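You operate a simulated robot arm through the tools that you are given. There is no shell and no other tool. Be economical: measure what you need, move in short steps, check, and stop when the job is done.

Carry out the task below with a simulated two-armed robot. There is one attempt and no reset: what you move stays moved.

## Task
Wipe up the spill on the table top with the yellow cloth and put it back.

It is judged by the outcome, as a careful person would: the job done as asked, and still so three seconds after it is handed in. It fails if anything else is knocked over, pushed out of place, dropped, spilled or broken. Flat cloth is picked up by pressing the open fingertips on it (5 to 10 N) and closing them slowly along it; thin cloth reads only 2 to 8 mm in the jaws.

## Robot
Two 7-joint arms with two-finger parallel grippers on one trunk, on a base that drives. Base frame: it is fixed to the floor where the robot stands at the start and does not move with it; the origin is under the middle of the robot, x ahead of it, y to its left, z up; the surface under the hand at the start is at about z = 750. Lengths are in mm, angles in degrees, forces in N, time in s.
The left shoulder is at the start at [80, 131, 947], the right one opposite. With the tool pointing down near the work surface each hand reaches from about 400 to 860 mm from the robot's upright axis, wherever it stands, measured 20 degrees to its own side. Payload 1.57 kg a hand.
The TCP of each hand is the grasp point between the finger pads, 30 mm short of the fingertips. In the tool frame z runs along the fingers and y along their closing line. Largest opening 110 mm; finger width 24, thickness 12; the body of the gripper, 48 by 112 mm, starts 78 mm behind the TCP.
Orientation is that of the tool frame in the base frame, as a unit quaternion [w, x, y, z]. With the fingers straight down and closing along the base's y, the tool's x points along the base's -x, its y along +y and its z along -z.

## Interface
- The arms move only by the tool move_arm. It takes "left_motion", "right_motion" or both (then of equal length, played together; a hand with none holds still); each is one flat list of numbers, 7 for each row, row after row: the gripper command, from -1 (fully open) to 1 (shut), values between in proportion, then the shift along the base's x, y, z in units of 40 mm (1.0 is 40 mm), then the turn, a rotation vector about the base's x, y, z in units of 4 degrees (1.0 is 4 degrees). In form: [jaw, dx, dy, dz, ax, ay, az, jaw, dx, dy, dz, ax, ay, az, ...]. A call has 1 to 10 rows; each row shifts and turns the commanded pose from where the row before left it. A call with a number of a shift or a turn outside -1 to 1 is refused whole. A row lasts 0.2 s, in which the tool goes at most 50 mm and 8.6 degrees; a call with a longer step from one row to the next is refused whole, and so is a gripper value outside its range. A pose out of reach is approached as far as the arm can. The call stops where the force on the tool passes 40 N (or 10 N more than at its start, if that is more) or the arm is blocked; 0.2 s more then pass. Each finger travels about 108 mm/s and halts on what it meets, pressing with about 31 N; the grip force reading is that of the motor and also rises with nothing between the fingers. The clock runs only during rows and for 0.2 s after the last one: add rows that do not move to give the fingers time. The reply holds the time, the measured pose of the TCP, the force on the tool along the base axes, the opening and the grip force, in the units named above and with some noise, with the torque about the TCP (base axes, N m) and any sound that the robot's microphone picked up.
- Cameras (640 x 400 px; columns grow to the right, rows downward): "scene" is now at [-54.5, -29.7, 1421]; the picture's right is [-0.27, -0.96, 0.00], its down [-0.59, 0.17, -0.79] and it looks along [0.76, -0.21, -0.62] (base axes); focal length 266 px, centre (320, 200). "left" rides on the left gripper at [70, -16, -141] in its tool frame; the picture's right is [0.23, 0.97, 0.00], its down [-0.86, 0.20, -0.48] and it looks along [-0.47, 0.11, 0.88] (tool axes); focal length 222 px, centre (320, 200). "right" rides on the right gripper at [70, 16, -141] in its tool frame; the picture's right is [-0.23, 0.97, 0.00], its down [-0.86, -0.20, -0.48] and it looks along [-0.47, -0.11, 0.88] (tool axes); focal length 222 px, centre (320, 200). There is no depth. A picture from a camera that has moved, and an enlarged one, comes with that camera's place and axes in the base frame and with its lens. The place of the scene camera against the robot may be out by one fixed shift of up to 12 mm in any direction.
- camera(camera): a new picture of that camera. The clock stands still meanwhile.
- base_move(legs): drives the robot by 1 to 6 legs, each [ahead, left, turn to the left] in mm, mm and degrees, along the robot's own axes; the way and the turn of a leg run together, so that a leg with both is an arc; at most 1500 mm and 180 degrees a leg. The arms and the cameras ride along, it lands a little off, and it stops where it bumps. It gives what a move gives.
- turn_head(pan, tilt): turns the head with the scene camera to pan (to the left, within 109 degrees either way) and tilt (down, from -29 to 69), counted from straight ahead of the robot. It gives what a move gives.
- inspect(camera, box): a new picture of the part [left, top, right, bottom] of that camera's present view, enlarged. The clock stands still meanwhile.
- sign_off(): hands the job in; it is judged then, once.

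Go step by step. Nothing tells you exact positions but the pictures and the camera data: compare them with the known pose of the tool, close in by small moves and look again before you grip or let go. The budget is 120 turns and 100 pictures, counting those below and the enlarged ones. Unless the task says otherwise, let go and move clear before handing in, and close with one line.

The tools are called after ">>>" as name(argument=value, ...) on one line, values as JSON. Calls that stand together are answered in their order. move_arm: Moves the arms, as the interface text tells. Its arguments: {"type":"object","properties":{"left_motion":{"type":"array","items":{"type":"number"}},"right_motion":{"type":"array","items":{"type":"number"}}},"required":[]} The other tools are called the same way: base_move (legs) drives the base; turn_head (pan, tilt) turns the head that bears the scene camera; camera (camera) takes a picture; inspect (camera, box) takes an enlarged picture of a part of a camera's view; sign_off () hands the job in.

At the start:

```text
clock: 0.0
left_tcp_pos: [644.7, -19.0, 1067.2]
left_orientation: [0.0, 0.0, 1.0, -0.001]
left_force: [-0.4, 0.7, -0.8]
left_torque: [0.0, 0.01, 0.0]
left_opening: 110.2
left_finger_force: 0.0
right_tcp_pos: [421.0, -570.3, 1051.4]
right_orientation: [0.001, 0.0, 1.0, 0.001]
right_force: [-1.3, 0.8, -0.1]
right_torque: [0.0, 0.02, 0.0]
right_opening: 109.7
right_finger_force: 0.0
robot x, y, heading: [0.2, 0.9, -0.0]
head pan, tilt: [-15.6, 38.0]
```

scene: 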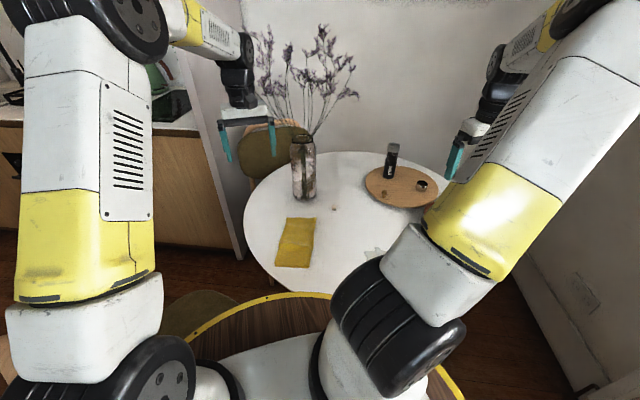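
right: 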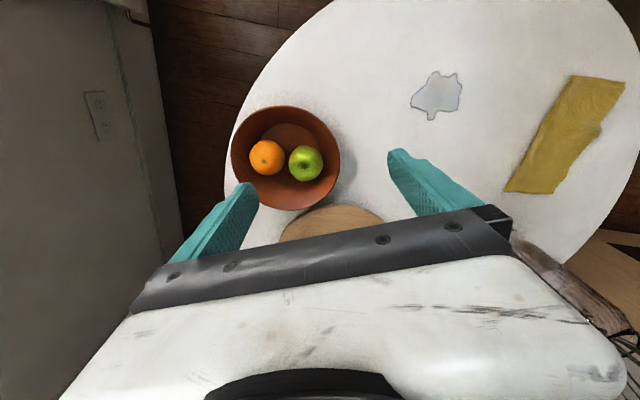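
left: 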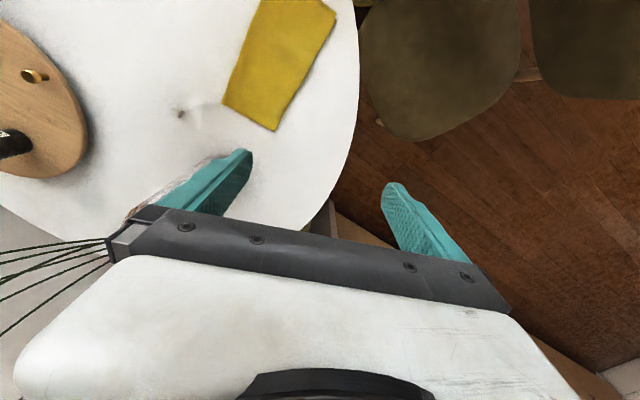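

I see the yellow cloth lying about from (475,-83) to (682,-160), and the spill around (425,-357), with the bowl at about (470,-655) and the vase at about (805,-193). I'll move the left hand out of the way and bring the right hand up high over the near side of the cloth for a closer look.

>>> move_arm(left_motion=[-1, -0.4, 0.6, 0, 0, 0, 0, -1, -0.4, 0.6, 0, 0, 0, 0, -1, -0.4, 0.6, 0, 0, 0, 0, -1, -0.4, 0.6, 0, 0, 0, 0, -1, -0.4, 0.6, 0, 0, 0, 0, -1, -0.4, 0.6, 0, 0, 0, 0, -1, -0.4, 0.6, 0, 0, 0, 0, -1, -0.4, 0.6, 0, 0, 0, 0, -1, 0, 0, 0, 0, 0, 0, -1, 0, 0, 0, 0, 0, 0], right_motion=[-1, 0.1, 0.9, -0.1, 0, 0, 0, -1, 0.1, 0.9, -0.1, 0, 0, 0, -1, 0.1, 0.9, -0.1, 0, 0, 0, -1, 0.1, 0.9, -0.1, 0, 0, 0, -1, 0.1, 0.9, -0.1, 0, 0, 0, -1, 0.1, 0.9, -0.1, 0, 0, 0, -1, 0.1, 0.9, -0.1, 0, 0, 0, -1, 0.1, 0.9, -0.1, 0, 0, 0, -1, 0.1, 0.9, -0.1, 0, 0, 0, -1, 0.1, 0.9, -0.1, 0, 0, 0])

>>> camera(camera="right")

>>> camera(camera="scene")

```text
clock: 2.2
left_tcp_pos: [516.2, 171.4, 1068.9]
left_orientation: [0.0, 0.0, 1.0, -0.001]
left_force: [0.2, 0.0, -0.6]
left_torque: [0.01, -0.03, -0.02]
left_opening: 110.1
left_finger_force: 0.0
right_tcp_pos: [461.8, -210.8, 1011.6]
right_orientation: [0.0, 0.001, 1.0, 0.0]
right_force: [-0.2, 0.1, -0.1]
right_torque: [0.04, -0.05, 0.01]
right_opening: 109.9
right_finger_force: 0.1
robot x, y, heading: [-2.3, -1.1, -0.2]
head pan, tilt: [-15.6, 38.0]
```

```text
96 pictures are left
camera right: at [393.7, -195.2, 1153.4], right [0.23, 0.97, 0.0], down [0.85, -0.2, 0.48], along [0.47, -0.11, -0.88], focal length 222 px, centre (320, 200)
```

right: 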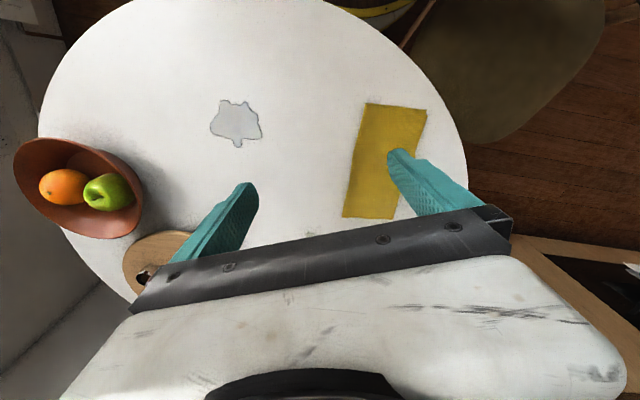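

```text
95 pictures are left
camera scene: at [-54.7, -29.8, 1421.0], right [-0.27, -0.96, 0.0], down [-0.59, 0.17, -0.79], along [0.76, -0.21, -0.62], focal length 266 px, centre (320, 200)
```

scene: 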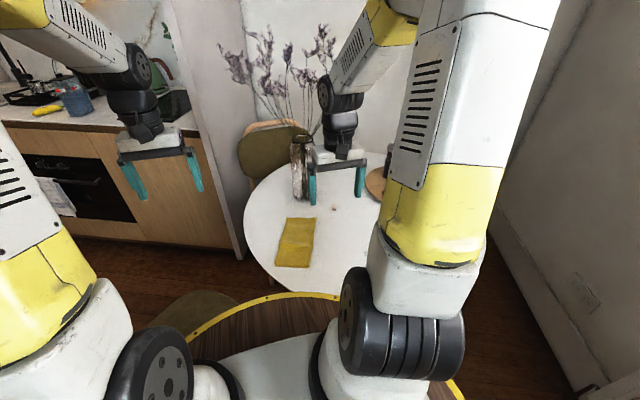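

The right camera agrees: the cloth runs from about (466,-80) to (675,-150), 105 mm wide, yawed about -18.5°. I'll grip it 35 mm in from the near end, closing across its width, so I turn the hand and come down to hover above that point.

>>> move_arm(right_motion=[-0.5, 0.2, 0.6, -0.8, 0, 0, -0.92, 0, 0.2, 0.6, -0.8, 0, 0, -0.92, 0.1, 0.2, 0.6, -0.8, 0, 0, -0.92, 0.1, 0.2, 0.6, -0.8, 0, 0, -0.92, 0.1, 0.2, 0.58, -0.8, 0, 0, -0.92, 0.1, 0, 0, 0, 0, 0, 0])

>>> camera(camera="right")

>>> camera(camera="scene")

```text
clock: 3.6
left_tcp_pos: [515.8, 171.0, 1069.5]
left_orientation: [-0.001, 0.001, 1.0, 0.0]
left_force: [0.1, 0.6, 0.1]
left_torque: [0.01, -0.01, 0.0]
left_opening: 110.2
left_finger_force: 0.1
right_tcp_pos: [499.5, -92.0, 851.7]
right_orientation: [0.0, 0.161, 0.987, 0.0]
right_force: [0.3, 0.2, -0.4]
right_torque: [-0.01, 0.01, 0.03]
right_opening: 49.4
right_finger_force: 0.1
robot x, y, heading: [1.0, 2.1, 0.2]
head pan, tilt: [-15.6, 38.0]
```

```text
94 pictures are left
camera right: at [440.0, -54.4, 994.4], right [0.52, 0.85, 0.0], down [0.75, -0.46, 0.48], along [0.41, -0.25, -0.88], focal length 222 px, centre (320, 200)
```

right: 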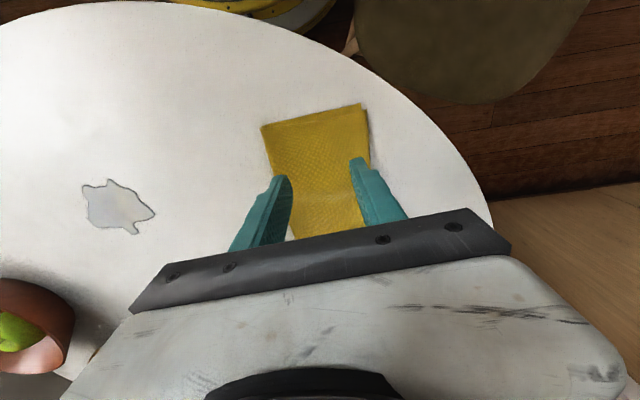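

```text
93 pictures are left
camera scene: at [-54.5, -29.6, 1421.0], right [-0.27, -0.96, 0.0], down [-0.59, 0.17, -0.79], along [0.76, -0.21, -0.62], focal length 266 px, centre (320, 200)
```

scene: 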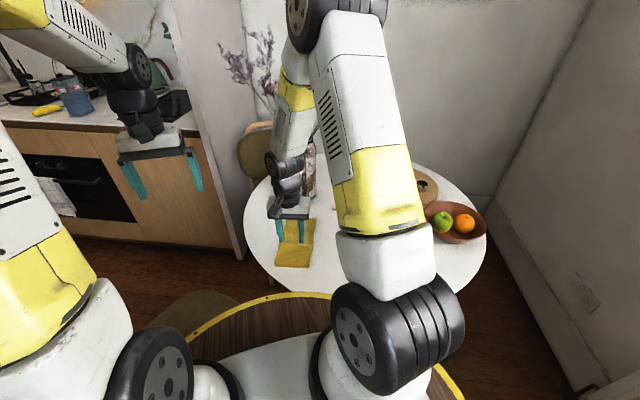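

The near cloth edge is centred at about (464,-80), so the fingertips are 37 mm in and well centred. I'll lower to just above contact, then press gently.

>>> move_arm(right_motion=[0.1, 0, 0, -0.8, 0, 0, 0, 0.1, 0, 0, -0.8, 0, 0, 0, 0.1, 0, 0, -0.07, 0, 0, 0, 0.1, 0, 0, -0.04, 0, 0, 0, 0.1, 0, 0, 0, 0, 0, 0])

```text
clock: 4.8
left_tcp_pos: [515.5, 170.8, 1068.8]
left_orientation: [0.001, 0.0, 1.0, -0.001]
left_force: [0.0, 1.0, -0.6]
left_torque: [0.0, 0.02, 0.01]
left_opening: 110.1
left_finger_force: 0.0
right_tcp_pos: [500.3, -90.9, 783.8]
right_orientation: [-0.001, 0.16, 0.987, 0.0]
right_force: [0.4, -0.3, -0.6]
right_torque: [0.0, 0.02, -0.02]
right_opening: 49.4
right_finger_force: 0.0
robot x, y, heading: [0.2, 2.1, 0.1]
head pan, tilt: [-15.6, 38.0]
```

>>> move_arm(right_motion=[0.1, 0, 0, -0.05, 0, 0, 0, 0.1, 0, 0, 0, 0, 0, 0])

```text
clock: 5.4
left_tcp_pos: [515.9, 173.0, 1068.1]
left_orientation: [0.0, 0.0, 1.0, 0.0]
left_force: [-0.3, 0.4, -0.1]
left_torque: [-0.01, 0.0, 0.05]
left_opening: 109.9
left_finger_force: 0.1
right_tcp_pos: [499.6, -91.6, 782.7]
right_orientation: [0.0, 0.16, 0.987, -0.001]
right_force: [0.1, -0.1, 1.2]
right_torque: [0.03, 0.03, 0.0]
right_opening: 49.8
right_finger_force: 0.0
robot x, y, heading: [-2.1, -1.6, 0.1]
head pan, tilt: [-15.6, 38.0]
```

The fingertips are just touching the cloth (about 1 N). I'll press a little further.

>>> move_arm(right_motion=[0.1, 0, 0, -0.04, 0, 0, 0, 0.1, 0, 0, 0, 0, 0, 0])

```text
clock: 6.0
left_tcp_pos: [516.4, 170.8, 1069.5]
left_orientation: [0.0, 0.0, 1.0, -0.001]
left_force: [0.2, -0.6, 0.4]
left_torque: [-0.01, 0.0, 0.0]
left_opening: 110.3
left_finger_force: 0.0
right_tcp_pos: [500.6, -91.3, 782.4]
right_orientation: [0.001, 0.16, 0.987, -0.001]
right_force: [-5.3, -1.3, 29.4]
right_torque: [0.18, 0.05, 0.06]
right_opening: 49.4
right_finger_force: 0.0
robot x, y, heading: [2.1, 1.8, -0.2]
head pan, tilt: [-15.6, 38.0]
```

That is 29 N, too hard, so I'll back off by about 1 mm.

>>> move_arm(right_motion=[0.1, 0, 0, 0.027, 0, 0, 0, 0.1, 0, 0, 0, 0, 0, 0])

```text
clock: 6.6
left_tcp_pos: [516.1, 172.0, 1069.1]
left_orientation: [0.0, 0.0, 1.0, -0.001]
left_force: [-0.9, -0.9, 0.1]
left_torque: [-0.02, 0.0, 0.03]
left_opening: 109.8
left_finger_force: 0.1
right_tcp_pos: [500.0, -90.7, 781.0]
right_orientation: [0.0, 0.159, 0.987, -0.001]
right_force: [-2.3, -1.0, 17.3]
right_torque: [0.25, 0.0, 0.06]
right_opening: 49.4
right_finger_force: 0.1
robot x, y, heading: [0.5, 2.3, -0.0]
head pan, tilt: [-15.6, 38.0]
```

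Now 17 N; up another 0.8 mm, then close slowly.

>>> move_arm(right_motion=[0.1, 0, 0, 0.02, 0, 0, 0, 0.15, 0, 0, 0, 0, 0, 0, 0.25, 0, 0, 0, 0, 0, 0, 0.35, 0, 0, 0, 0, 0, 0, 0.45, 0, 0, 0, 0, 0, 0])

>>> inspect(camera="right", box=[200, 60, 440, 260])

```text
clock: 7.8
left_tcp_pos: [516.9, 171.5, 1069.3]
left_orientation: [0.0, 0.0, 1.0, 0.0]
left_force: [0.7, 0.1, -0.2]
left_torque: [0.01, -0.02, 0.0]
left_opening: 109.7
left_finger_force: 0.0
right_tcp_pos: [501.3, -89.7, 781.9]
right_orientation: [0.0, 0.16, 0.987, 0.0]
right_force: [-0.5, -0.3, 1.1]
right_torque: [-0.02, 0.02, 0.0]
right_opening: 30.2
right_finger_force: 0.1
robot x, y, heading: [-0.2, -4.3, -0.2]
head pan, tilt: [-15.6, 38.0]
```

```text
2.00 times, centred on (320, 160) of right
camera zoom: at [440.8, -53.5, 924.2], right [0.52, 0.85, 0.0], down [0.75, -0.46, 0.48], along [0.41, -0.25, -0.88], focal length 444 px, centre (320, 280)
```

zoom: 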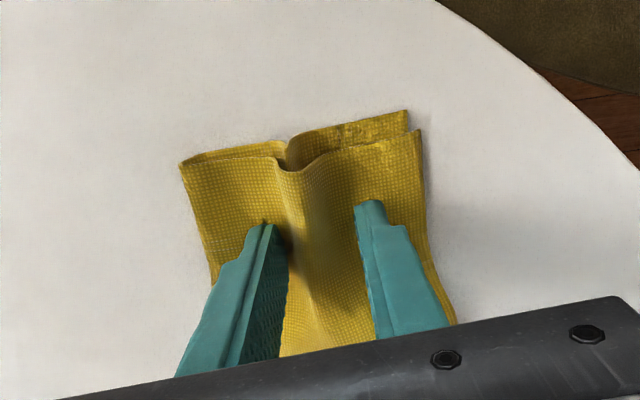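

The cloth, which is folded in two layers, is rucking up between the fingers as it should. I'll keep light pressure and go on closing.

>>> move_arm(right_motion=[0.5, 0, 0, -0.015, 0, 0, 0, 0.6, 0, 0, 0, 0, 0, 0, 0.7, 0, 0, 0, 0, 0, 0, 0.8, 0, 0, 0, 0, 0, 0, 0.9, 0, 0, 0, 0, 0, 0, 1, 0, 0, 0, 0, 0, 0, 1, 0, 0, 0, 0, 0, 0])

>>> inspect(camera="right", box=[200, 60, 440, 260])

```text
clock: 9.4
left_tcp_pos: [517.2, 171.5, 1069.0]
left_orientation: [0.0, 0.0, 1.0, 0.0]
left_force: [0.2, -0.4, 0.2]
left_torque: [0.01, -0.01, -0.01]
left_opening: 109.9
left_finger_force: 0.1
right_tcp_pos: [500.5, -89.6, 782.6]
right_orientation: [0.0, 0.159, 0.987, -0.001]
right_force: [0.7, 0.8, 9.0]
right_torque: [0.05, -0.05, 0.03]
right_opening: 3.5
right_finger_force: 24.1
robot x, y, heading: [-1.9, 1.2, 0.1]
head pan, tilt: [-15.6, 38.0]
```

```text
2.00 times, centred on (320, 160) of right
camera zoom: at [440.4, -53.4, 923.6], right [0.52, 0.85, 0.0], down [0.75, -0.46, 0.48], along [0.41, -0.25, -0.88], focal length 444 px, centre (320, 280)
```

zoom: 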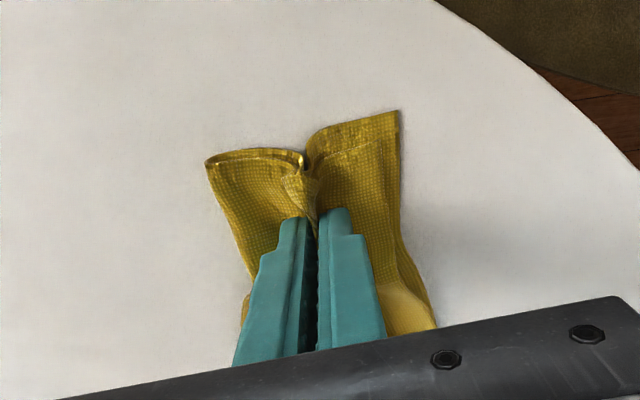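

It's gripped at 3.5 mm opening. I'll lift it slowly and look.

>>> move_arm(right_motion=[1, 0, 0, 0.5, 0, 0, 0, 1, 0, 0, 0.7, 0, 0, 0, 1, 0, 0, 1, 0, 0, 0, 1, 0, 0, 1, 0, 0, 0, 1, 0, 0, 1, 0, 0, 0, 1, 0, 0, 1, 0, 0, 0, 1, 0, 0, 0.8, 0, 0, 0, 1, 0, 0, 0, 0, 0, 0])

>>> camera(camera="right")

>>> camera(camera="scene")

```text
clock: 11.2
left_tcp_pos: [516.9, 172.2, 1069.0]
left_orientation: [0.0, 0.0, 1.0, 0.0]
left_force: [-1.0, 0.3, -1.3]
left_torque: [-0.03, -0.01, -0.02]
left_opening: 110.3
left_finger_force: 0.0
right_tcp_pos: [500.5, -93.6, 1020.9]
right_orientation: [0.0, 0.16, 0.987, 0.0]
right_force: [0.4, 0.4, -0.7]
right_torque: [-0.01, 0.04, 0.02]
right_opening: 3.2
right_finger_force: 24.7
robot x, y, heading: [0.6, 1.6, -0.0]
head pan, tilt: [-15.6, 38.0]
```

```text
90 pictures are left
camera right: at [439.4, -56.6, 1163.0], right [0.52, 0.85, 0.0], down [0.75, -0.46, 0.48], along [0.41, -0.25, -0.88], focal length 222 px, centre (320, 200)
```

right: 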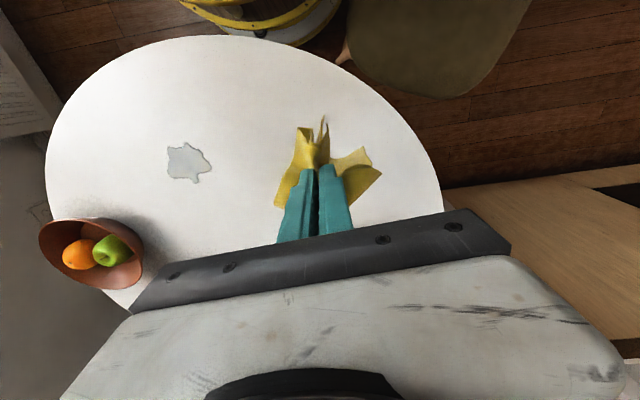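

```text
89 pictures are left
camera scene: at [-54.5, -29.5, 1421.0], right [-0.27, -0.96, 0.0], down [-0.59, 0.17, -0.79], along [0.76, -0.21, -0.62], focal length 266 px, centre (320, 200)
```

scene: 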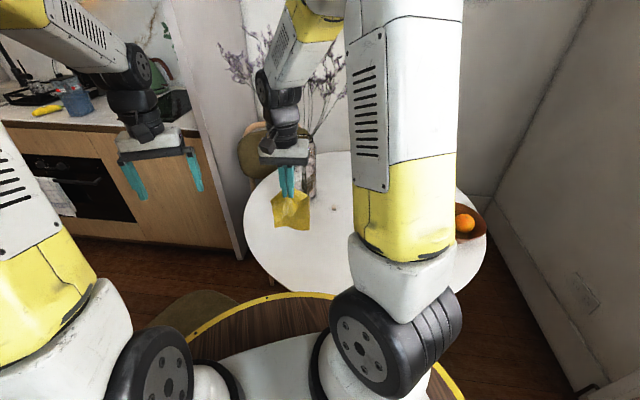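

>>> inspect(camera="scene", box=[230, 130, 350, 260])

>>> camera(camera="left")

```text
3.08 times, centred on (290, 195) of scene
camera zoom: at [-54.5, -29.5, 1421.0], right [-0.27, -0.96, 0.0], down [-0.59, 0.17, -0.79], along [0.76, -0.21, -0.62], focal length 819 px, centre (412, 215)
```

zoom: 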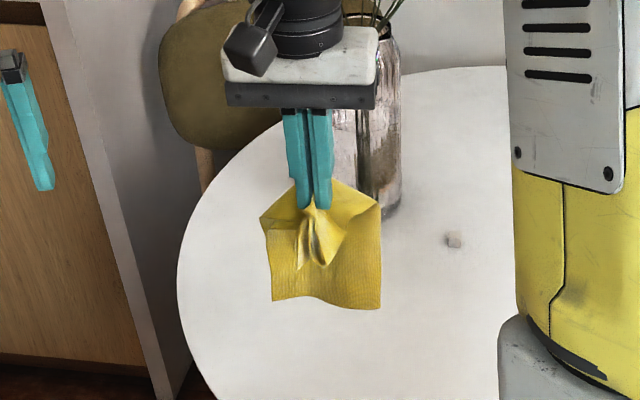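

```text
87 pictures are left
camera left: at [447.1, 156.0, 1210.7], right [-0.23, 0.97, 0.0], down [0.86, 0.2, 0.48], along [0.47, 0.11, -0.88], focal length 222 px, centre (320, 200)
```

left: 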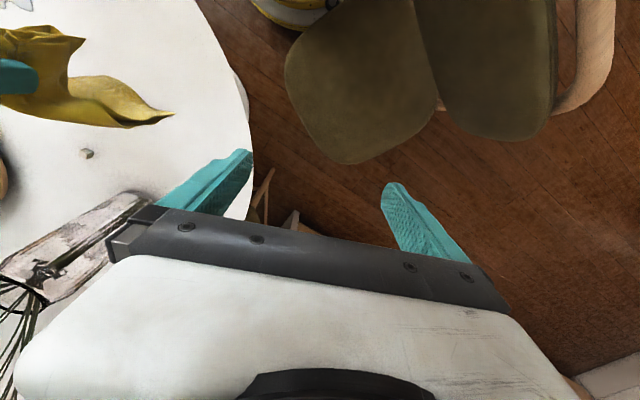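

The whole cloth hangs securely from the hand. The spill covers about x 390–470, y -405 to -310, so I'll carry the cloth over to it at this height.

>>> move_arm(right_motion=[1, 0, -0.6, 0, 0, 0, 0, 1, 0, -0.9, 0, 0, 0, 0, 1, 0, -0.9, 0, 0, 0, 0, 1, 0, -0.9, 0, 0, 0, 0, 1, 0, -0.9, 0, 0, 0, 0, 1, 0, -0.9, 0, 0, 0, 0, 1, 0, -0.9, 0, 0, 0, 0, 1, 0, -0.4, 0, 0, 0, 0, 1, 0, 0, 0, 0, 0, 0, 1, 0, 0, 0, 0, 0, 0])

>>> camera(camera="right")

>>> camera(camera="scene")

```text
clock: 13.4
left_tcp_pos: [516.8, 171.4, 1068.5]
left_orientation: [-0.001, 0.0, 1.0, 0.0]
left_force: [0.6, -0.3, -0.3]
left_torque: [0.01, -0.01, -0.01]
left_opening: 110.2
left_finger_force: 0.0
right_tcp_pos: [501.5, -345.9, 1021.9]
right_orientation: [0.0, 0.16, 0.987, 0.0]
right_force: [0.4, 0.1, -0.3]
right_torque: [-0.01, 0.0, 0.02]
right_opening: 3.3
right_finger_force: 24.3
robot x, y, heading: [-0.8, -2.0, -0.1]
head pan, tilt: [-15.6, 38.0]
```

```text
86 pictures are left
camera right: at [441.2, -309.4, 1163.2], right [0.52, 0.85, 0.0], down [0.75, -0.46, 0.48], along [0.41, -0.25, -0.88], focal length 222 px, centre (320, 200)
```

right: 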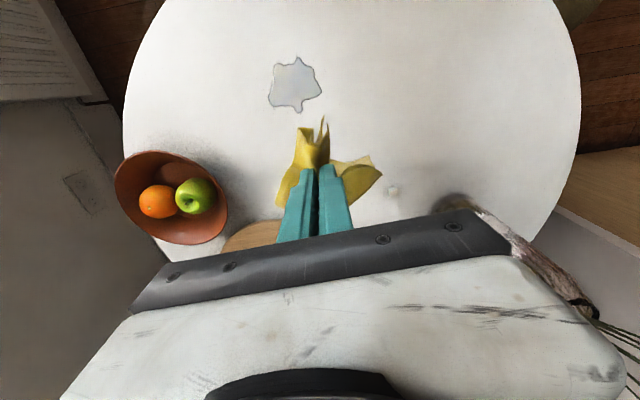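

```text
85 pictures are left
camera scene: at [-54.5, -29.6, 1421.0], right [-0.27, -0.96, 0.0], down [-0.59, 0.17, -0.79], along [0.76, -0.21, -0.62], focal length 266 px, centre (320, 200)
```

scene: 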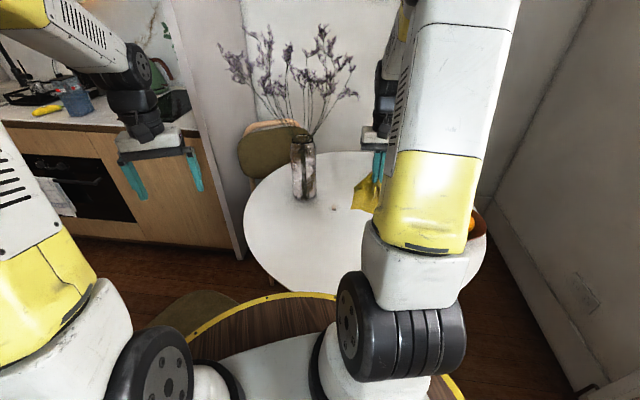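

The spill is confirmed at about (428,-350). I'll lower the cloth while drawing back toward the spill's far edge, so its tail lies out ahead.

>>> move_arm(right_motion=[1, 0.65, 0, -0.4, 0, 0, 0, 1, 0.65, 0, -0.4, 0, 0, 0, 1, 0.65, 0, -0.4, 0, 0, 0, 1, 0.65, 0, -0.4, 0, 0, 0, 1, -0.67, 0, -0.85, 0, 0, 0, 1, -0.67, 0, -0.85, 0, 0, 0, 1, -0.67, 0, -0.85, 0, 0, 0, 1, -0.67, 0, -0.85, 0, 0, 0, 1, -0.67, 0, -0.8, 0, 0, 0, 1, 0, 0, 0, 0, 0, 0])

>>> camera(camera="right")

```text
clock: 15.6
left_tcp_pos: [516.1, 171.4, 1068.5]
left_orientation: [0.0, 0.0, 1.0, 0.0]
left_force: [-0.5, 0.4, 0.6]
left_torque: [-0.07, -0.02, -0.04]
left_opening: 110.1
left_finger_force: 0.1
right_tcp_pos: [472.3, -346.7, 789.6]
right_orientation: [0.001, 0.161, 0.987, 0.0]
right_force: [-1.0, -0.9, 0.5]
right_torque: [-0.02, -0.04, 0.06]
right_opening: 3.3
right_finger_force: 24.9
robot x, y, heading: [0.2, 0.0, -0.0]
head pan, tilt: [-15.6, 38.0]
```

```text
84 pictures are left
camera right: at [411.4, -310.6, 930.9], right [0.52, 0.85, 0.0], down [0.75, -0.46, 0.48], along [0.41, -0.25, -0.88], focal length 222 px, centre (320, 200)
```

right: 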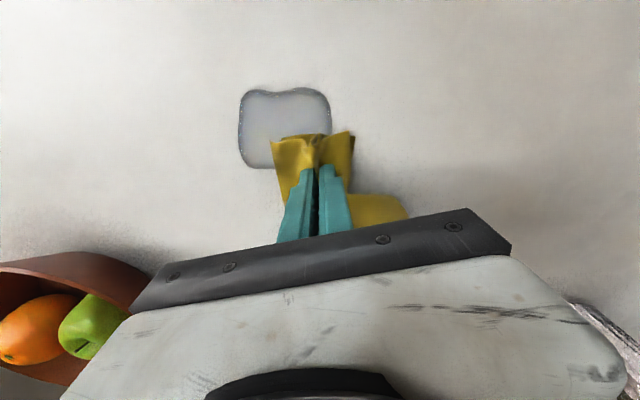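

The cloth lies at the edge of the spill with its tail ahead. I'll press down now.

>>> move_arm(right_motion=[1, 0, 0, -0.14, 0, 0, 0, 1, 0, 0, -0.03, 0, 0, 0, 1, 0, 0, 0, 0, 0, 0])

```text
clock: 16.4
left_tcp_pos: [515.8, 171.5, 1068.5]
left_orientation: [-0.001, -0.001, 1.0, 0.0]
left_force: [0.7, -0.6, 0.1]
left_torque: [-0.03, 0.0, -0.03]
left_opening: 110.3
left_finger_force: 0.0
right_tcp_pos: [471.1, -347.0, 782.9]
right_orientation: [0.0, 0.161, 0.987, 0.0]
right_force: [-0.8, 1.2, 2.4]
right_torque: [0.02, 0.03, 0.0]
right_opening: 3.2
right_finger_force: 24.0
robot x, y, heading: [-0.6, 2.8, -0.1]
head pan, tilt: [-15.6, 38.0]
```

Light contact at 2.4 N. I'll press slightly more and begin wiping in strokes across the spill, from the far side.

>>> move_arm(right_motion=[1, 0, 0, -0.015, 0, 0, 0, 1, 0, -0.6, 0, 0, 0, 0, 1, 0, -0.8, 0, 0, 0, 0, 1, -0.45, 0, 0, 0, 0, 0, 1, 0, 0.6, 0, 0, 0, 0, 1, 0, 0.7, 0, 0, 0, 0, 1, 0, 0.7, 0, 0, 0, 0, 1, 0, 0.4, 0, 0, 0, 0, 1, -0.45, 0, 0, 0, 0, 0, 1, 0, 0, 0, 0, 0, 0])

>>> camera(camera="right")

```text
clock: 18.6
left_tcp_pos: [516.1, 171.5, 1069.1]
left_orientation: [0.0, 0.0, 1.0, 0.0]
left_force: [-0.4, -0.9, 1.1]
left_torque: [0.0, -0.02, 0.01]
left_opening: 109.9
left_finger_force: 0.0
right_tcp_pos: [436.2, -305.5, 782.0]
right_orientation: [0.001, 0.16, 0.987, 0.0]
right_force: [3.5, -0.1, 10.6]
right_torque: [0.04, -0.06, -0.03]
right_opening: 3.0
right_finger_force: 24.4
robot x, y, heading: [1.1, -1.0, -0.1]
head pan, tilt: [-15.6, 38.0]
```

```text
83 pictures are left
camera right: at [375.8, -269.1, 923.7], right [0.52, 0.85, 0.0], down [0.75, -0.46, 0.48], along [0.41, -0.25, -0.88], focal length 222 px, centre (320, 200)
```

right: 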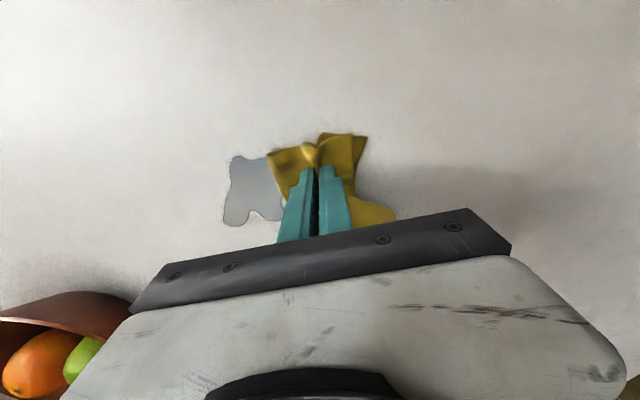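

It's working: the far part is drying up, and the force is about 10 N. I'll continue the strokes toward the near side.

>>> move_arm(right_motion=[1, 0, -0.7, 0, 0, 0, 0, 1, 0, -0.7, 0, 0, 0, 0, 1, 0, -0.7, 0, 0, 0, 0, 1, 0, -0.5, 0, 0, 0, 0, 1, -0.45, 0, 0, 0, 0, 0, 1, 0, 0.7, 0, 0, 0, 0, 1, 0, 0.7, 0, 0, 0, 0, 1, 0, 0.7, 0, 0, 0, 0, 1, 0, 0.5, 0, 0, 0, 0, 1, -0.45, 0, 0, 0, 0, 0])

>>> camera(camera="right")

```text
clock: 20.8
left_tcp_pos: [517.0, 172.7, 1068.7]
left_orientation: [0.0, 0.0, 1.0, 0.0]
left_force: [-0.2, 0.0, -0.5]
left_torque: [0.0, -0.01, 0.01]
left_opening: 110.0
left_finger_force: 0.0
right_tcp_pos: [399.4, -305.2, 783.5]
right_orientation: [0.0, 0.161, 0.987, 0.0]
right_force: [0.0, -0.7, 1.3]
right_torque: [-0.01, -0.02, 0.02]
right_opening: 2.7
right_finger_force: 24.1
robot x, y, heading: [0.6, 0.4, 0.1]
head pan, tilt: [-15.6, 38.0]
```

```text
82 pictures are left
camera right: at [338.7, -268.7, 924.8], right [0.52, 0.85, 0.0], down [0.75, -0.46, 0.48], along [0.41, -0.25, -0.88], focal length 222 px, centre (320, 200)
```

right: 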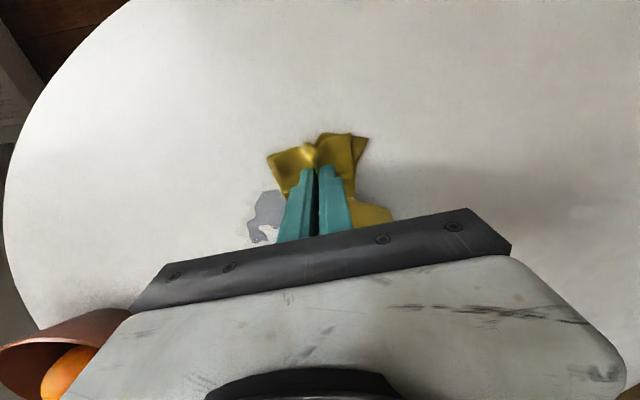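

A patch remains around (403,-370) to (423,-400). I'll press slightly more and sweep through it.

>>> move_arm(right_motion=[1, 0, 0, -0.015, 0, 0, 0, 1, 0, -0.7, 0, 0, 0, 0, 1, 0, -0.7, 0, 0, 0, 0, 1, 0, -0.7, 0, 0, 0, 0, 1, 0, -0.6, 0, 0, 0, 0, 1, -0.45, 0, 0, 0, 0, 0, 1, 0, 0.7, 0, 0, 0, 0, 1, 0, 0.7, 0, 0, 0, 0, 1, 0, 0.7, 0, 0, 0, 0, 1, 0, 0, 0, 0, 0, 0])

>>> camera(camera="right")

```text
clock: 21.9
left_tcp_pos: [515.9, 172.2, 1068.6]
left_orientation: [0.0, 0.0, 1.0, 0.0]
left_force: [0.1, -0.5, -0.1]
left_torque: [0.0, -0.01, -0.01]
left_opening: 110.0
left_finger_force: 0.0
right_tcp_pos: [399.1, -400.5, 781.2]
right_orientation: [0.001, 0.158, 0.987, -0.001]
right_force: [-3.3, 0.1, 17.5]
right_torque: [0.04, 0.14, 0.01]
right_opening: 3.1
right_finger_force: 23.7
robot x, y, heading: [1.3, 0.3, -0.2]
head pan, tilt: [-15.6, 38.0]
stopped in row 5 (right hand): the force on the tool passed its limit at 43 N (the readings are from after the stop); the commanded pose is now the measured one
```

```text
81 pictures are left
camera right: at [339.5, -364.1, 923.6], right [0.52, 0.85, 0.0], down [0.75, -0.46, 0.48], along [0.41, -0.25, -0.88], focal length 222 px, centre (320, 200)
```

right: 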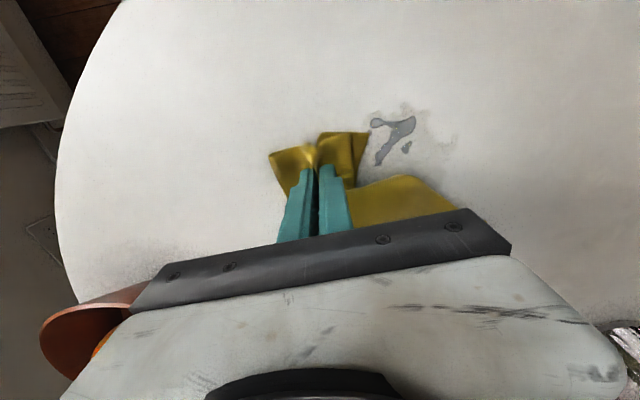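

The press peaked, so I ease off by half a millimetre. Only streaks remain around (391–412, -319 to -356), plus a faint film near (429,-300), so I sweep back over them.

>>> move_arm(right_motion=[1, -0.2, 0, 0.015, 0, 0, 0, 1, 0, 0.7, 0, 0, 0, 0, 1, 0, 0.7, 0, 0, 0, 0, 1, 0, 0.7, 0, 0, 0, 0, 1, 0, 0.6, 0, 0, 0, 0, 1, 0.4, 0, 0, 0, 0, 0, 1, 0, -0.7, 0, 0, 0, 0, 1, 0, -0.7, 0, 0, 0, 0, 1, 0, -0.7, 0, 0, 0, 0, 1, 0, 0, 0, 0, 0, 0])

>>> camera(camera="right")

```text
clock: 23.3
left_tcp_pos: [516.2, 173.9, 1069.2]
left_orientation: [0.0, 0.0, 1.0, 0.0]
left_force: [-0.6, -0.1, -0.4]
left_torque: [0.0, 0.0, 0.05]
left_opening: 110.1
left_finger_force: 0.0
right_tcp_pos: [392.7, -294.5, 781.2]
right_orientation: [-0.003, 0.161, 0.987, 0.0]
right_force: [-3.7, 0.6, 19.9]
right_torque: [0.02, 0.11, 0.01]
right_opening: 3.1
right_finger_force: 24.3
robot x, y, heading: [0.1, 0.7, 0.2]
head pan, tilt: [-15.6, 38.0]
stopped in row 6 (right hand): the force on the tool passed its limit at 50 N (the readings are from after the stop); the commanded pose is now the measured one
```

```text
80 pictures are left
camera right: at [334.2, -257.2, 924.0], right [0.52, 0.85, 0.0], down [0.75, -0.46, 0.47], along [0.4, -0.25, -0.88], focal length 222 px, centre (320, 200)
```

right: 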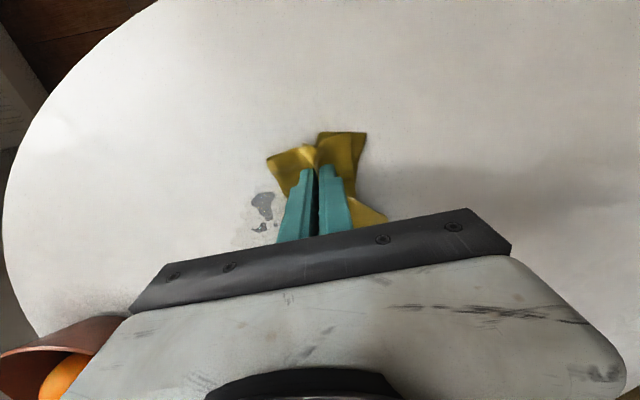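

Still pressing at 20 N, so I ease off about 1 mm and sweep across the remaining patches at about (392,-351) and (409,-371).

>>> move_arm(right_motion=[1, 0, 0, 0.03, 0, 0, 0, 1, 0, -0.7, 0, 0, 0, 0, 1, 0, -0.7, 0, 0, 0, 0, 1, 0, -0.7, 0, 0, 0, 0, 1, 0, -0.6, 0, 0, 0, 0, 1, 0.2, 0.2, 0, 0, 0, 0, 1, 0.2, 0.5, 0, 0, 0, 0, 1, 0, 0.7, 0, 0, 0, 0, 1, 0, 0.7, 0, 0, 0, 0, 1, 0, 0.7, 0, 0, 0, 0])

>>> camera(camera="right")

```text
clock: 25.5
left_tcp_pos: [516.4, 171.1, 1068.7]
left_orientation: [0.0, 0.0, 1.0, 0.0]
left_force: [-0.1, -0.6, -0.6]
left_torque: [0.01, -0.04, 0.04]
left_opening: 110.0
left_finger_force: 0.1
right_tcp_pos: [407.9, -290.1, 783.7]
right_orientation: [-0.002, 0.161, 0.987, 0.001]
right_force: [0.5, 0.1, 0.8]
right_torque: [-0.01, -0.01, 0.01]
right_opening: 3.2
right_finger_force: 24.3
robot x, y, heading: [1.2, 4.5, 0.1]
head pan, tilt: [-15.6, 38.0]
```

```text
79 pictures are left
camera right: at [348.8, -253.3, 925.1], right [0.52, 0.85, 0.0], down [0.75, -0.46, 0.47], along [0.4, -0.25, -0.88], focal length 222 px, centre (320, 200)
```

right: 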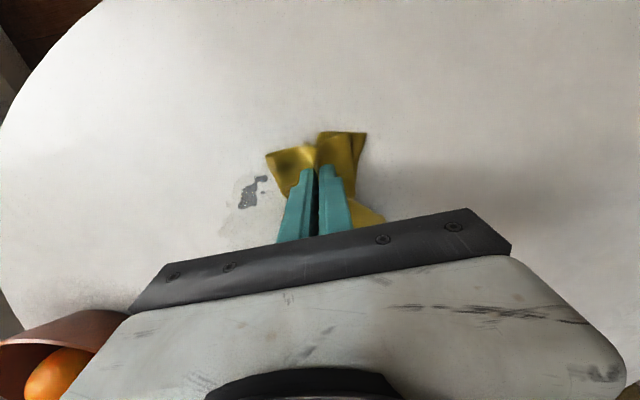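

One patch is left, around (386–396, -332 to -365). I'll hop to its edge and press there.

>>> move_arm(right_motion=[1, 0, 0, 0.15, 0, 0, 0, 1, -0.4, -0.6, 0, 0, 0, 0, 1, 0, 0, -0.15, 0, 0, 0, 1, 0, 0, -0.02, 0, 0, 0, 1, 0, 0, 0, 0, 0, 0])

```text
clock: 26.7
left_tcp_pos: [515.9, 171.3, 1070.1]
left_orientation: [0.0, 0.001, 1.0, 0.0]
left_force: [0.2, 0.7, -0.5]
left_torque: [-0.06, 0.0, 0.03]
left_opening: 110.0
left_finger_force: 0.0
right_tcp_pos: [393.2, -313.6, 782.8]
right_orientation: [-0.002, 0.161, 0.987, 0.0]
right_force: [-2.2, 1.0, 17.1]
right_torque: [0.03, 0.05, 0.02]
right_opening: 3.0
right_finger_force: 24.3
robot x, y, heading: [-1.8, 2.4, 0.1]
head pan, tilt: [-15.6, 38.0]
```

>>> move_arm(right_motion=[1, 0, 0, 0.01, 0, 0, 0, 1, 0, -0.6, 0, 0, 0, 0, 1, 0, -0.6, 0, 0, 0, 0, 1, 0, -0.4, 0, 0, 0, 0, 1, -0.25, 0.4, 0, 0, 0, 0, 1, 0, 0.6, 0, 0, 0, 0, 1, 0, 0.6, 0, 0, 0, 0, 1, 0, 0, 0, 0, 0, 0])

>>> camera(camera="right")

```text
clock: 28.5
left_tcp_pos: [517.2, 172.2, 1068.9]
left_orientation: [0.001, 0.0, 1.0, 0.0]
left_force: [0.0, -0.5, 0.5]
left_torque: [-0.02, 0.02, -0.03]
left_opening: 110.0
left_finger_force: 0.1
right_tcp_pos: [384.3, -313.2, 782.0]
right_orientation: [-0.002, 0.161, 0.987, 0.0]
right_force: [1.1, -2.4, 6.8]
right_torque: [-0.01, -0.02, -0.03]
right_opening: 3.3
right_finger_force: 24.6
robot x, y, heading: [0.8, -2.6, 0.2]
head pan, tilt: [-15.6, 38.0]
```

```text
78 pictures are left
camera right: at [324.9, -277.0, 924.8], right [0.52, 0.85, 0.0], down [0.75, -0.46, 0.47], along [0.4, -0.25, -0.88], focal length 222 px, centre (320, 200)
```

right: 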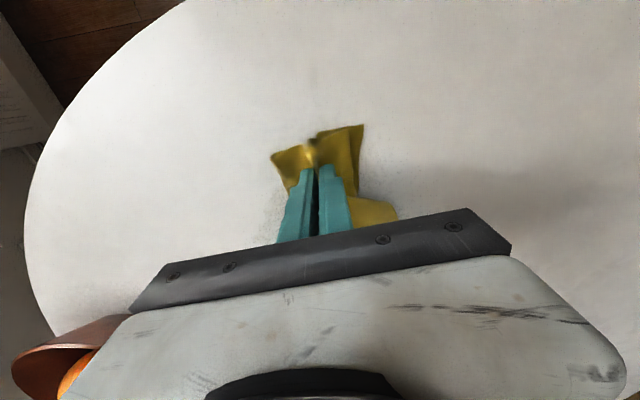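

No patches are visible now. I'll lift the cloth to see the whole area.

>>> move_arm(right_motion=[1, 0, 0, 0.7, 0, 0, 0, 1, 0, 0, 0.9, 0, 0, 0, 1, 0, 0, 0.9, 0, 0, 0, 1, 0, 0, 0.9, 0, 0, 0, 1, 0, 0.3, 0.9, 0, 0, 0, 1, 0, 0.7, 0.9, 0, 0, 0, 1, 0, 0.8, 0.8, 0, 0, 0, 1, 0, 0.8, 0, 0, 0, 0, 1, 0, 0, 0, 0, 0, 0])

>>> camera(camera="right")

>>> inspect(camera="right", box=[180, 60, 360, 180])

```text
clock: 30.5
left_tcp_pos: [517.8, 172.1, 1068.0]
left_orientation: [0.001, -0.001, 1.0, -0.001]
left_force: [0.3, 0.1, 0.0]
left_torque: [-0.02, -0.02, -0.02]
left_opening: 110.0
left_finger_force: 0.1
right_tcp_pos: [384.4, -207.2, 1022.4]
right_orientation: [-0.003, 0.16, 0.987, 0.0]
right_force: [-0.4, 1.2, -0.7]
right_torque: [0.02, 0.03, 0.0]
right_opening: 3.2
right_finger_force: 24.5
robot x, y, heading: [1.6, 0.6, 0.2]
head pan, tilt: [-15.6, 38.0]
```

```text
77 pictures are left
camera right: at [325.4, -171.2, 1165.1], right [0.52, 0.85, 0.0], down [0.75, -0.46, 0.47], along [0.4, -0.25, -0.88], focal length 222 px, centre (320, 200)
```

right: 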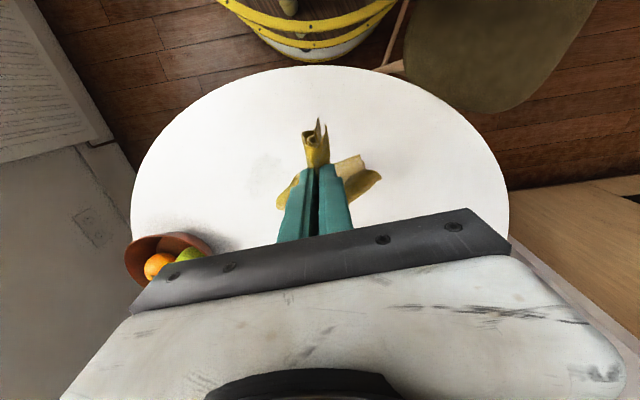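

```text
3.33 times, centred on (270, 120) of right
camera zoom: at [325.4, -171.2, 1165.1], right [0.52, 0.85, 0.0], down [0.75, -0.46, 0.47], along [0.4, -0.25, -0.88], focal length 740 px, centre (487, 467)
```

zoom: 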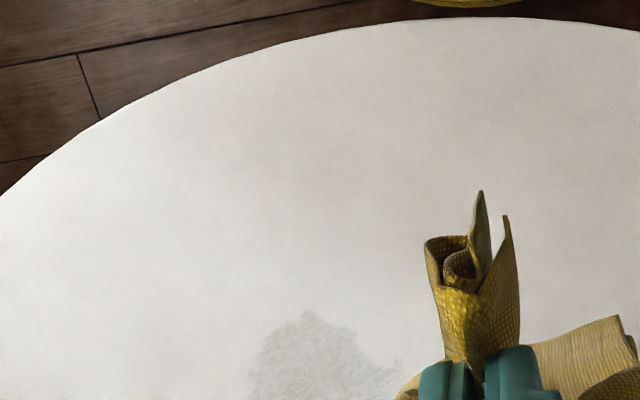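

The liquid is gone, but there's a faint grey trace. I'll look at it more closely.

>>> inspect(camera="right", box=[220, 130, 320, 200])

>>> inspect(camera="scene", box=[300, 180, 480, 300])

```text
5.71 times, centred on (270, 165) of right
camera zoom: at [325.4, -171.2, 1165.1], right [0.52, 0.85, 0.0], down [0.75, -0.46, 0.47], along [0.4, -0.25, -0.88], focal length 1269 px, centre (606, 400)
```

zoom: 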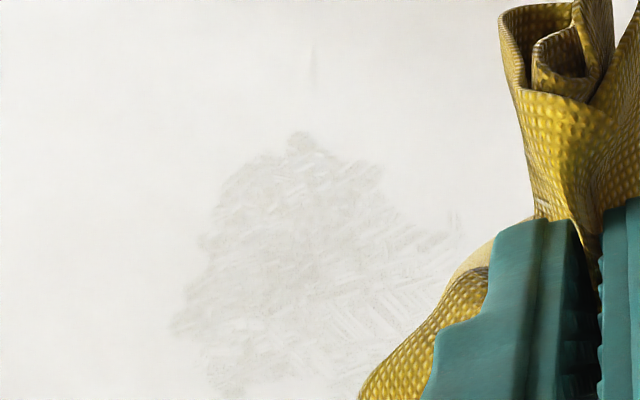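

```text
3.33 times, centred on (390, 240) of scene
camera zoom: at [-54.6, -29.6, 1421.0], right [-0.27, -0.96, 0.0], down [-0.59, 0.17, -0.79], along [0.76, -0.21, -0.62], focal length 887 px, centre (87, 67)
```

zoom: 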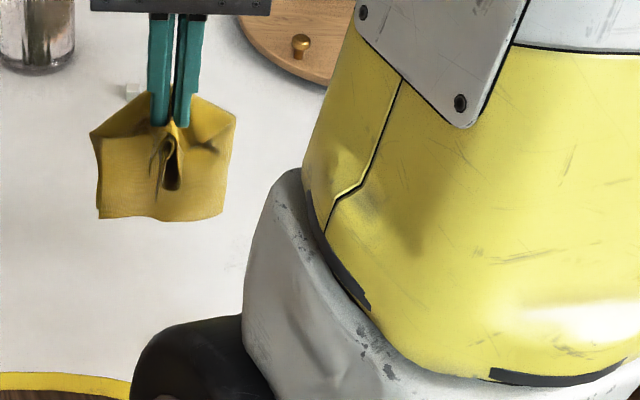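

A thin film remains where I wiped, so I'll do a second full pass, starting again from the far side.

>>> move_arm(right_motion=[1, 0.9, -0.4, -0.3, 0, 0, 0, 1, 0.9, -0.5, -0.3, 0, 0, 0, 1, 0.9, -0.5, -0.3, 0, 0, 0, 1, 0.9, -0.5, -0.3, 0, 0, 0, 1, 0.9, -0.5, -0.3, 0, 0, 0, 1, -0.4, 0, -0.87, 0, 0, 0, 1, -0.4, 0, -0.87, 0, 0, 0, 1, -0.45, 0, -0.87, 0, 0, 0, 1, -0.45, 0, -0.87, 0, 0, 0, 1, -0.45, 0, -0.87, 0, 0, 0])

>>> move_arm(right_motion=[1, 0, 0, -0.1, 0, 0, 0, 1, 0, 0, 0, 0, 0, 0])

```text
clock: 32.7
left_tcp_pos: [516.1, 172.2, 1069.5]
left_orientation: [0.0, 0.0, 1.0, 0.001]
left_force: [0.0, -0.4, -0.1]
left_torque: [0.0, 0.01, -0.04]
left_opening: 109.7
left_finger_force: 0.0
right_tcp_pos: [476.6, -306.7, 789.2]
right_orientation: [-0.001, 0.161, 0.987, 0.0]
right_force: [0.5, -0.4, 0.0]
right_torque: [0.01, -0.01, 0.01]
right_opening: 3.2
right_finger_force: 24.6
robot x, y, heading: [-0.5, -1.8, 0.1]
head pan, tilt: [-15.6, 38.0]
```

```text
clock: 33.3
left_tcp_pos: [517.1, 172.4, 1068.3]
left_orientation: [-0.001, 0.0, 1.0, 0.0]
left_force: [-0.4, 0.8, -1.0]
left_torque: [-0.01, -0.03, 0.04]
left_opening: 110.0
left_finger_force: 0.1
right_tcp_pos: [476.6, -307.1, 786.1]
right_orientation: [-0.001, 0.161, 0.987, -0.001]
right_force: [-0.8, 1.2, 10.8]
right_torque: [-0.03, -0.03, 0.0]
right_opening: 3.4
right_finger_force: 23.9
robot x, y, heading: [0.5, 0.9, 0.1]
head pan, tilt: [-15.6, 38.0]
```

>>> move_arm(right_motion=[1, 0, -0.7, 0, 0, 0, 0, 1, 0, -0.7, 0, 0, 0, 0, 1, 0, -0.7, 0, 0, 0, 0, 1, 0, -0.5, 0, 0, 0, 0, 1, -0.4, 0.2, 0, 0, 0, 0, 1, 0, 0.7, 0, 0, 0, 0, 1, 0, 0.7, 0, 0, 0, 0, 1, 0, 0.7, 0, 0, 0, 0, 1, 0, 0.6, 0, 0, 0, 0, 1, 0, 0, 0, 0, 0, 0])

>>> camera(camera="right")

```text
clock: 35.5
left_tcp_pos: [515.7, 172.3, 1068.8]
left_orientation: [0.0, 0.0, 1.0, -0.001]
left_force: [0.1, -0.4, -0.6]
left_torque: [0.02, 0.0, -0.02]
left_opening: 109.9
left_finger_force: 0.1
right_tcp_pos: [461.5, -294.9, 783.0]
right_orientation: [-0.002, 0.161, 0.987, 0.0]
right_force: [0.2, -3.6, 12.1]
right_torque: [-0.14, 0.07, 0.01]
right_opening: 3.0
right_finger_force: 24.1
robot x, y, heading: [1.3, 4.5, -0.0]
head pan, tilt: [-15.6, 38.0]
```

```text
73 pictures are left
camera right: at [401.9, -258.1, 925.7], right [0.52, 0.85, 0.0], down [0.75, -0.46, 0.47], along [0.4, -0.25, -0.88], focal length 222 px, centre (320, 200)
```

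right: 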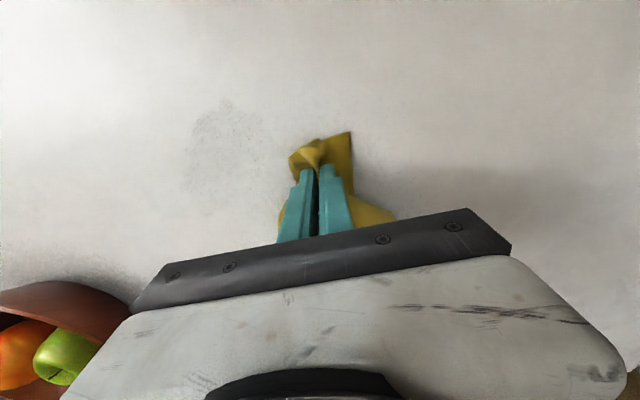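

Good force, and the residue is faint speckle. I'll continue the strokes nearer.

>>> move_arm(right_motion=[1, -0.4, -0.2, 0, 0, 0, 0, 1, 0, -0.7, 0, 0, 0, 0, 1, 0, -0.7, 0, 0, 0, 0, 1, 0, -0.7, 0, 0, 0, 0, 1, 0, -0.5, 0, 0, 0, 0, 1, -0.4, 0.2, 0, 0, 0, 0, 1, 0, 0.7, 0, 0, 0, 0, 1, 0, 0.7, 0, 0, 0, 0, 1, 0, 0.7, 0, 0, 0, 0, 1, 0, 0.6, 0, 0, 0, 0])

>>> move_arm(right_motion=[1, -0.4, -0.2, 0, 0, 0, 0, 1, 0, -0.7, 0, 0, 0, 0, 1, 0, -0.7, 0, 0, 0, 0, 1, 0, -0.7, 0, 0, 0, 0, 1, 0, -0.5, 0, 0, 0, 0, 1, -0.35, 0.2, 0, 0, 0, 0, 1, 0, 0.7, 0, 0, 0, 0, 1, 0, 0.7, 0, 0, 0, 0, 1, 0, 0.7, 0, 0, 0, 0, 1, 0, 0.6, 0, 0, 0, 0])

>>> camera(camera="right")

```text
clock: 37.7
left_tcp_pos: [516.2, 171.3, 1068.7]
left_orientation: [0.0, 0.0, 1.0, 0.001]
left_force: [-0.3, -0.1, -0.2]
left_torque: [0.04, -0.02, 0.03]
left_opening: 110.0
left_finger_force: 0.0
right_tcp_pos: [429.8, -289.6, 783.6]
right_orientation: [-0.004, 0.16, 0.987, 0.0]
right_force: [-0.4, -1.0, 5.4]
right_torque: [0.02, 0.01, 0.0]
right_opening: 3.2
right_finger_force: 24.6
robot x, y, heading: [-1.1, 0.4, 0.0]
head pan, tilt: [-15.6, 38.0]
```

```text
clock: 39.9
left_tcp_pos: [516.1, 171.4, 1068.1]
left_orientation: [-0.001, 0.0, 1.0, 0.0]
left_force: [-0.1, -1.1, -0.3]
left_torque: [0.02, 0.0, 0.02]
left_opening: 110.1
left_finger_force: 0.1
right_tcp_pos: [399.2, -287.8, 783.4]
right_orientation: [-0.002, 0.161, 0.987, 0.001]
right_force: [1.3, -4.6, 22.1]
right_torque: [-0.18, 0.17, 0.03]
right_opening: 3.3
right_finger_force: 25.1
robot x, y, heading: [-2.0, -3.6, -0.1]
head pan, tilt: [-15.6, 38.0]
```

```text
72 pictures are left
camera right: at [340.5, -250.4, 925.3], right [0.52, 0.85, 0.0], down [0.75, -0.46, 0.47], along [0.4, -0.25, -0.88], focal length 222 px, centre (320, 200)
```

right: 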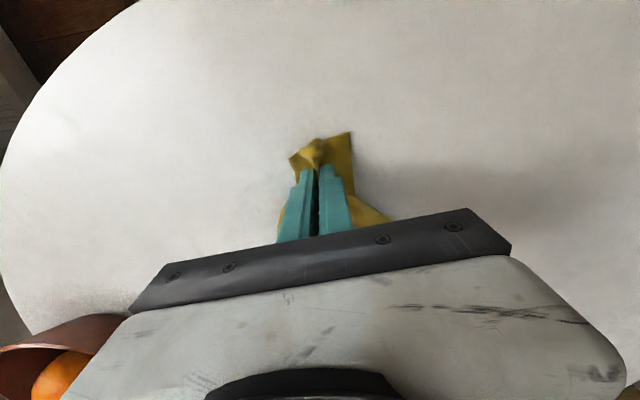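

Clean here. I'll ease off slightly, do one last near-edge pair of strokes, then lift.

>>> move_arm(right_motion=[1, 0, 0, 0.02, 0, 0, 0, 1, -0.35, -0.4, 0, 0, 0, 0, 1, 0, -0.7, 0, 0, 0, 0, 1, 0, -0.7, 0, 0, 0, 0, 1, 0, -0.7, 0, 0, 0, 0, 1, -0.2, 0.3, 0, 0, 0, 0, 1, 0, 0.7, 0, 0, 0, 0, 1, 0, 0.7, 0, 0, 0, 0, 1, 0, 0.4, 0, 0, 0, 0, 1, 0, 0, 0, 0, 0, 0])

>>> move_arm(right_motion=[1, 0, 0, 0.7, 0, 0, 0, 1, 0, 0, 0.9, 0, 0, 0, 1, 0, 0, 0.9, 0, 0, 0, 1, 0, 0, 0.9, 0, 0, 0, 1, 0, 0.6, 0.9, 0, 0, 0, 1, 0, 0.8, 0.9, 0, 0, 0, 1, 0, 0.9, 0.8, 0, 0, 0, 1, 0, 0.9, 0, 0, 0, 0, 1, 0, 0.9, 0, 0, 0, 0, 1, 0, 0.5, 0, 0, 0, 0])

>>> camera(camera="right")

>>> inspect(camera="right", box=[180, 100, 300, 220])

```text
clock: 42.1
left_tcp_pos: [516.9, 172.5, 1067.8]
left_orientation: [0.0, 0.0, 1.0, 0.001]
left_force: [-0.4, 0.0, -0.9]
left_torque: [0.0, -0.03, 0.0]
left_opening: 110.1
left_finger_force: 0.2
right_tcp_pos: [376.1, -303.2, 784.5]
right_orientation: [-0.003, 0.161, 0.987, 0.001]
right_force: [0.3, -0.1, 1.1]
right_torque: [-0.02, 0.0, -0.01]
right_opening: 3.2
right_finger_force: 24.3
robot x, y, heading: [1.7, 0.6, -0.2]
head pan, tilt: [-15.6, 38.0]
```

```text
clock: 44.3
left_tcp_pos: [515.7, 171.5, 1068.5]
left_orientation: [0.0, 0.0, 1.0, 0.0]
left_force: [0.4, 0.2, 0.2]
left_torque: [0.02, 0.0, 0.04]
left_opening: 110.0
left_finger_force: 0.1
right_tcp_pos: [377.3, -116.6, 1026.5]
right_orientation: [-0.002, 0.161, 0.987, 0.001]
right_force: [0.5, 0.2, 0.8]
right_torque: [0.05, 0.01, 0.0]
right_opening: 3.3
right_finger_force: 24.6
robot x, y, heading: [-3.6, -1.6, -0.1]
head pan, tilt: [-15.6, 38.0]
```

```text
71 pictures are left
camera right: at [318.0, -80.9, 1167.2], right [0.52, 0.85, 0.0], down [0.75, -0.46, 0.47], along [0.4, -0.25, -0.88], focal length 222 px, centre (320, 200)
```

right: 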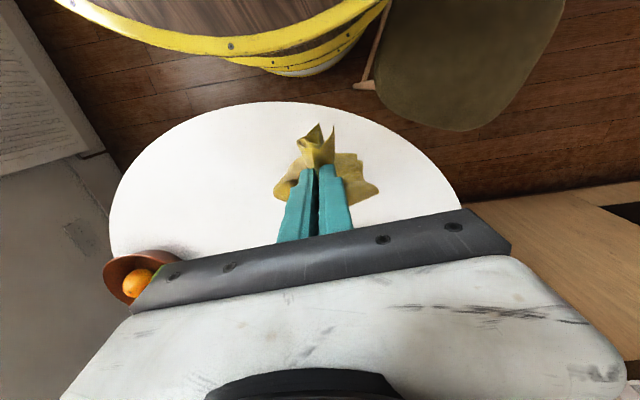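

```text
3.33 times, centred on (240, 160) of right
camera zoom: at [318.0, -80.9, 1167.2], right [0.52, 0.85, 0.0], down [0.75, -0.46, 0.47], along [0.4, -0.25, -0.88], focal length 740 px, centre (587, 333)
```

zoom: 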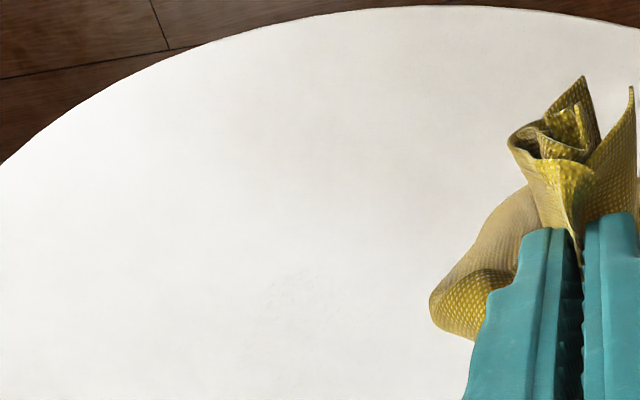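

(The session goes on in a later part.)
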